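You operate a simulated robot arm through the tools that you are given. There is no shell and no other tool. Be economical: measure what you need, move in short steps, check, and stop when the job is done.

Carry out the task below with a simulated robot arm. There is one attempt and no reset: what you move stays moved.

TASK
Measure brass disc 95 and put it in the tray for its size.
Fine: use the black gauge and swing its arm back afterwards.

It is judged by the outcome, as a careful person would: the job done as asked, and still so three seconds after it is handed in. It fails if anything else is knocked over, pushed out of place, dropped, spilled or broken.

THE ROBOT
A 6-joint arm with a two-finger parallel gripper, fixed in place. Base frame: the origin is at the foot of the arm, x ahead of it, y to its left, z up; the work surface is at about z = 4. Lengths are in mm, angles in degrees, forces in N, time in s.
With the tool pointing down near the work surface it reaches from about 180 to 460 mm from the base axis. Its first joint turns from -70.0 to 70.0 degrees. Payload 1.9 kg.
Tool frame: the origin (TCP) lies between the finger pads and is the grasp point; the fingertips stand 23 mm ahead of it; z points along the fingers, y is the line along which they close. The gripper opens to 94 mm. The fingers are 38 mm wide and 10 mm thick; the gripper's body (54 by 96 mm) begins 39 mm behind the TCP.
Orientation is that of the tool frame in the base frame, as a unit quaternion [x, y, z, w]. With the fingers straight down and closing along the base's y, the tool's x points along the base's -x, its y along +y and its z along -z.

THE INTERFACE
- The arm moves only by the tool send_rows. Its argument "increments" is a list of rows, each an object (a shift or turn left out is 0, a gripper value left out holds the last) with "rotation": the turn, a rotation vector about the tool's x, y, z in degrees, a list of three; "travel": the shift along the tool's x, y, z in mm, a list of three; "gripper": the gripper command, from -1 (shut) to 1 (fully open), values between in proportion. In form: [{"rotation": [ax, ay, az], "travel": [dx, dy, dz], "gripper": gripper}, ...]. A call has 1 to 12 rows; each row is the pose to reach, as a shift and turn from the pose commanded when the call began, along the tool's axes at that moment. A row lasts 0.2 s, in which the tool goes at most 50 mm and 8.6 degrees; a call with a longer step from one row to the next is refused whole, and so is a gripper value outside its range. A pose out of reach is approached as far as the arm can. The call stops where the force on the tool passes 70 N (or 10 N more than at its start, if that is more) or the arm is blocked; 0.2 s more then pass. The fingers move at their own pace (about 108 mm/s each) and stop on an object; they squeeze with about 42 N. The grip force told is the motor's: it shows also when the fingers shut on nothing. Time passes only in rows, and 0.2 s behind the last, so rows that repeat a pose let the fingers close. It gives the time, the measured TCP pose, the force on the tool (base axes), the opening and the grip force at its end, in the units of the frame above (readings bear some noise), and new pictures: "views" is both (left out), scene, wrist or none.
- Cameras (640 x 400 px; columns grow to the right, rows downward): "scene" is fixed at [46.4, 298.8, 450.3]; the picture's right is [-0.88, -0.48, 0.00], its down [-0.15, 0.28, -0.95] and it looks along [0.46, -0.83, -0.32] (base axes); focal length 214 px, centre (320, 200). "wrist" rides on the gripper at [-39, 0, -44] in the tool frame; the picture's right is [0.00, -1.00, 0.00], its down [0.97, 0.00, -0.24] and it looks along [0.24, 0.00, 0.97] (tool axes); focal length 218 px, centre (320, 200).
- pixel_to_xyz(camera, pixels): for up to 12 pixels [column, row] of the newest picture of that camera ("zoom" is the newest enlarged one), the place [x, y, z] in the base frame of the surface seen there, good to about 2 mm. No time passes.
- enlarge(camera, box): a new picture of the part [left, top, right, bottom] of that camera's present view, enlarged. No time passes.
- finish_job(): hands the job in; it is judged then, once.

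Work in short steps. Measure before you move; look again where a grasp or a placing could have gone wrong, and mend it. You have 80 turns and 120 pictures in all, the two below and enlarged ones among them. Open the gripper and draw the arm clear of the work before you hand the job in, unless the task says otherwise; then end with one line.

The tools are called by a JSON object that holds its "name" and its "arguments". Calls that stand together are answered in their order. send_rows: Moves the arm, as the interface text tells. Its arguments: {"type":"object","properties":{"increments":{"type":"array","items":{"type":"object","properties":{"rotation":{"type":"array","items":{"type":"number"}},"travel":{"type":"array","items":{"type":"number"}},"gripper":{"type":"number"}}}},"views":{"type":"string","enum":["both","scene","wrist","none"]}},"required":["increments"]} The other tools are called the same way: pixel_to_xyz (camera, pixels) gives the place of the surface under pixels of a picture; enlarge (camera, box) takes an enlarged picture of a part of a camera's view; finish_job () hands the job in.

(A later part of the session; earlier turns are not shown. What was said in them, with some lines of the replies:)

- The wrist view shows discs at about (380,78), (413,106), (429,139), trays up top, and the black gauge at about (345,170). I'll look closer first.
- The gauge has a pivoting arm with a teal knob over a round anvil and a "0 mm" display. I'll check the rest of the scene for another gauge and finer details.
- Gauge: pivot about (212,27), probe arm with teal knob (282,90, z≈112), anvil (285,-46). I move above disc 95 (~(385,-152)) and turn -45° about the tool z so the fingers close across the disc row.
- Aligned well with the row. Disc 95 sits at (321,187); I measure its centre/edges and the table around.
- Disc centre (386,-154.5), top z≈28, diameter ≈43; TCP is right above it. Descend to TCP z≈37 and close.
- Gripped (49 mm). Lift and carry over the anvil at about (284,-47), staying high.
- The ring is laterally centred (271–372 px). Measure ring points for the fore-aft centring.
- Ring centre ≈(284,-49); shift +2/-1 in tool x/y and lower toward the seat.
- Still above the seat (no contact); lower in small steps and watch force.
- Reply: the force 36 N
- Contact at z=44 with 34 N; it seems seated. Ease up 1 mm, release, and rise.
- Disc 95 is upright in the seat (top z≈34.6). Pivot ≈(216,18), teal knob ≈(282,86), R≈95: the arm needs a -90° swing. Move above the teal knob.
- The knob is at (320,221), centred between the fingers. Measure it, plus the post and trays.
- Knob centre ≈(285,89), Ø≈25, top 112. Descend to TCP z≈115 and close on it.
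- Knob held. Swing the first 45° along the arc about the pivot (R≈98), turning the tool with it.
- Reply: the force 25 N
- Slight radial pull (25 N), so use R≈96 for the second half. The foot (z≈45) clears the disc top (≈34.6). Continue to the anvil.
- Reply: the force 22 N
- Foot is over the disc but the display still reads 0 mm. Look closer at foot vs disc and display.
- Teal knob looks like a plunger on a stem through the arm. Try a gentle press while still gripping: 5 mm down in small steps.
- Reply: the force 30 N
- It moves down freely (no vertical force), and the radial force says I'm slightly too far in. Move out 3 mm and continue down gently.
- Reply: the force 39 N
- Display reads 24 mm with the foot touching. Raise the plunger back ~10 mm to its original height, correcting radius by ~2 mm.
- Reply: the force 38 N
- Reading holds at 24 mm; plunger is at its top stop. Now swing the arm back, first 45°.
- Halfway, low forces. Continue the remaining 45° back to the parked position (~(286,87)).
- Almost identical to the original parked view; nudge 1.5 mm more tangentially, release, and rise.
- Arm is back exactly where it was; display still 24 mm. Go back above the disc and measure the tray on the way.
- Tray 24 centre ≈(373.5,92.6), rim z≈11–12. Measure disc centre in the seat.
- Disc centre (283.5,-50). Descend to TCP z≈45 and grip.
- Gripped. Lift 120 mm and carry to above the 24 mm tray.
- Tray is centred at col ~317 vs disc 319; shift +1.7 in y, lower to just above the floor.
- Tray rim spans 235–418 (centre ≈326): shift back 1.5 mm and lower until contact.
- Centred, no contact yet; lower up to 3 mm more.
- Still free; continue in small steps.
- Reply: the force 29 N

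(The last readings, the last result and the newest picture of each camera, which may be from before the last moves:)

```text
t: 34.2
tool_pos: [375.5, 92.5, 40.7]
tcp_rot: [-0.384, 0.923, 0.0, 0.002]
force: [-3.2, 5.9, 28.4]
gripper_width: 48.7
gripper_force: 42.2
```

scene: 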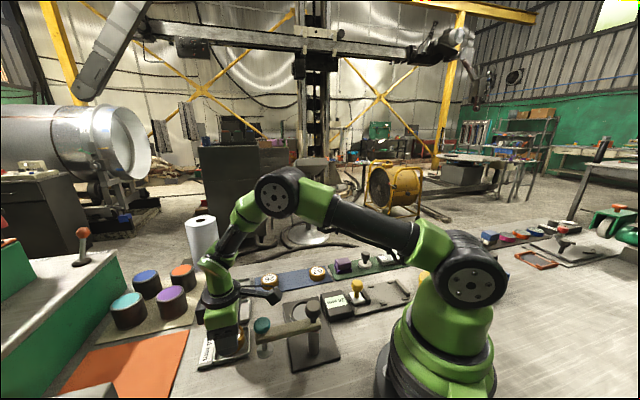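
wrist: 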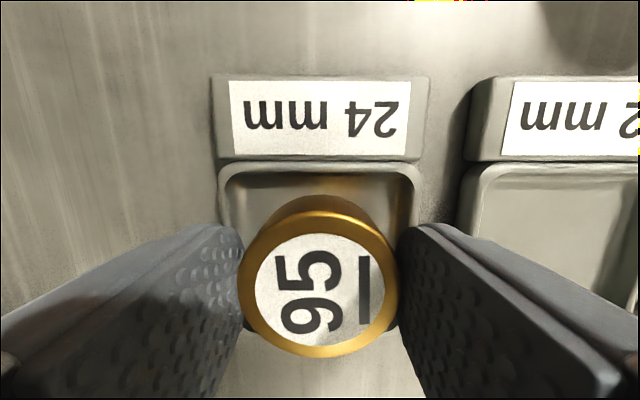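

Contact (28 N) on the tray floor. Ease 1 mm, release and rise clear.

{"name": "send_rows", "arguments": {"increments": [{"travel": [0, 0, -1.5]}, {"travel": [0, 0, -1.5], "gripper": 0}, {"travel": [0, 0, -1.5], "gripper": 0.5}, {"travel": [0, 0, -1.5], "gripper": 0.6}, {"travel": [0, 0, -25]}, {"travel": [0, 0, -65]}, {"travel": [0, 0, -110]}, {"travel": [0, 0, -155]}, {"travel": [20, 0, -200]}, {"travel": [20, 0, -200]}]}}

{"name": "enlarge", "arguments": {"camera": "scene", "box": [180, 250, 420, 390]}}

```text
t: 36.4
tool_pos: [357.9, 79.5, 242.7]
tcp_rot: [-0.384, 0.923, 0.0, -0.001]
force: [0.2, 0.0, 0.4]
gripper_width: 75.4
gripper_force: 0.1
```

scene: 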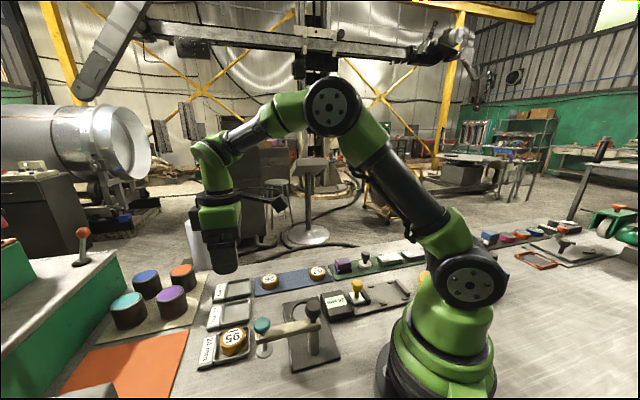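
wrist: 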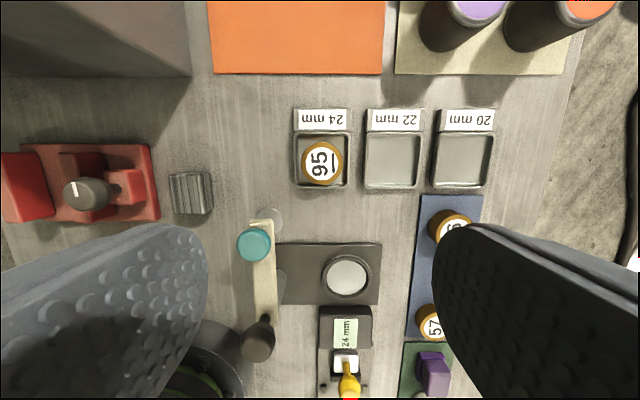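

```text
2.67 times, centred on (300, 320) of scene
```

zoom: 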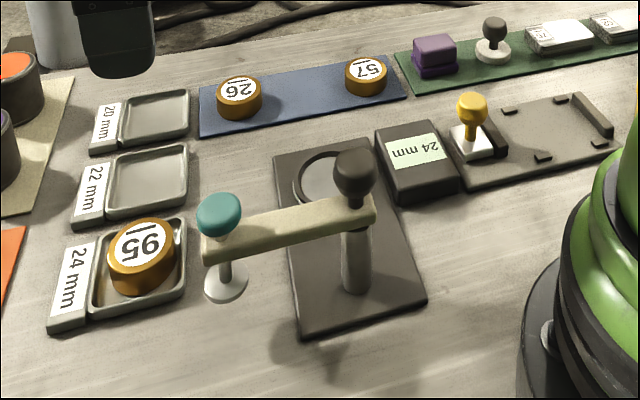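

Disc 95 appears to be in the 24 mm tray; check that it lies flat.

{"name": "enlarge", "arguments": {"camera": "wrist", "box": [270, 95, 390, 200]}}

{"name": "pixel_to_xyz", "arguments": {"camera": "wrist", "pixels": [[306, 162], [338, 162], [322, 147], [322, 177], [320, 162]]}}

```text
3.81 times, centred on (330, 148) of wrist
```

zoom: 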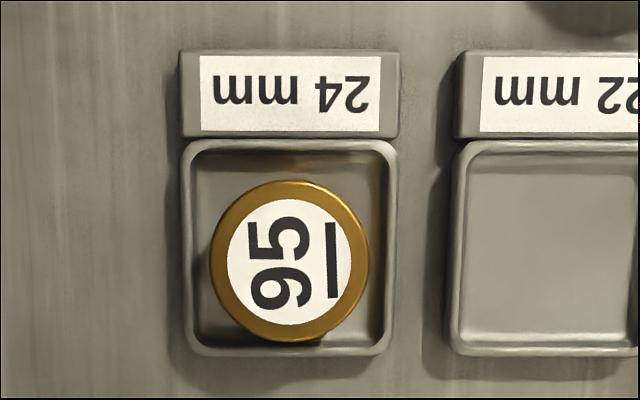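

```text
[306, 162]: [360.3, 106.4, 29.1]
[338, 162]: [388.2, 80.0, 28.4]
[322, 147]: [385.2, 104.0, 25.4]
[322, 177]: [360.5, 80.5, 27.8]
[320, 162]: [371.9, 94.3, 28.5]
```

The disc lies flat at z≈28, the gauge arm is parked, and the gripper is open and clear of the work. Handing in.

{"name": "finish_job", "arguments": {}}

```text
The job is handed in.
```

Disc 95 measured 24 mm on the black gauge and now lies flat in the 24 mm tray; the gauge arm is swung back to where it was parked.
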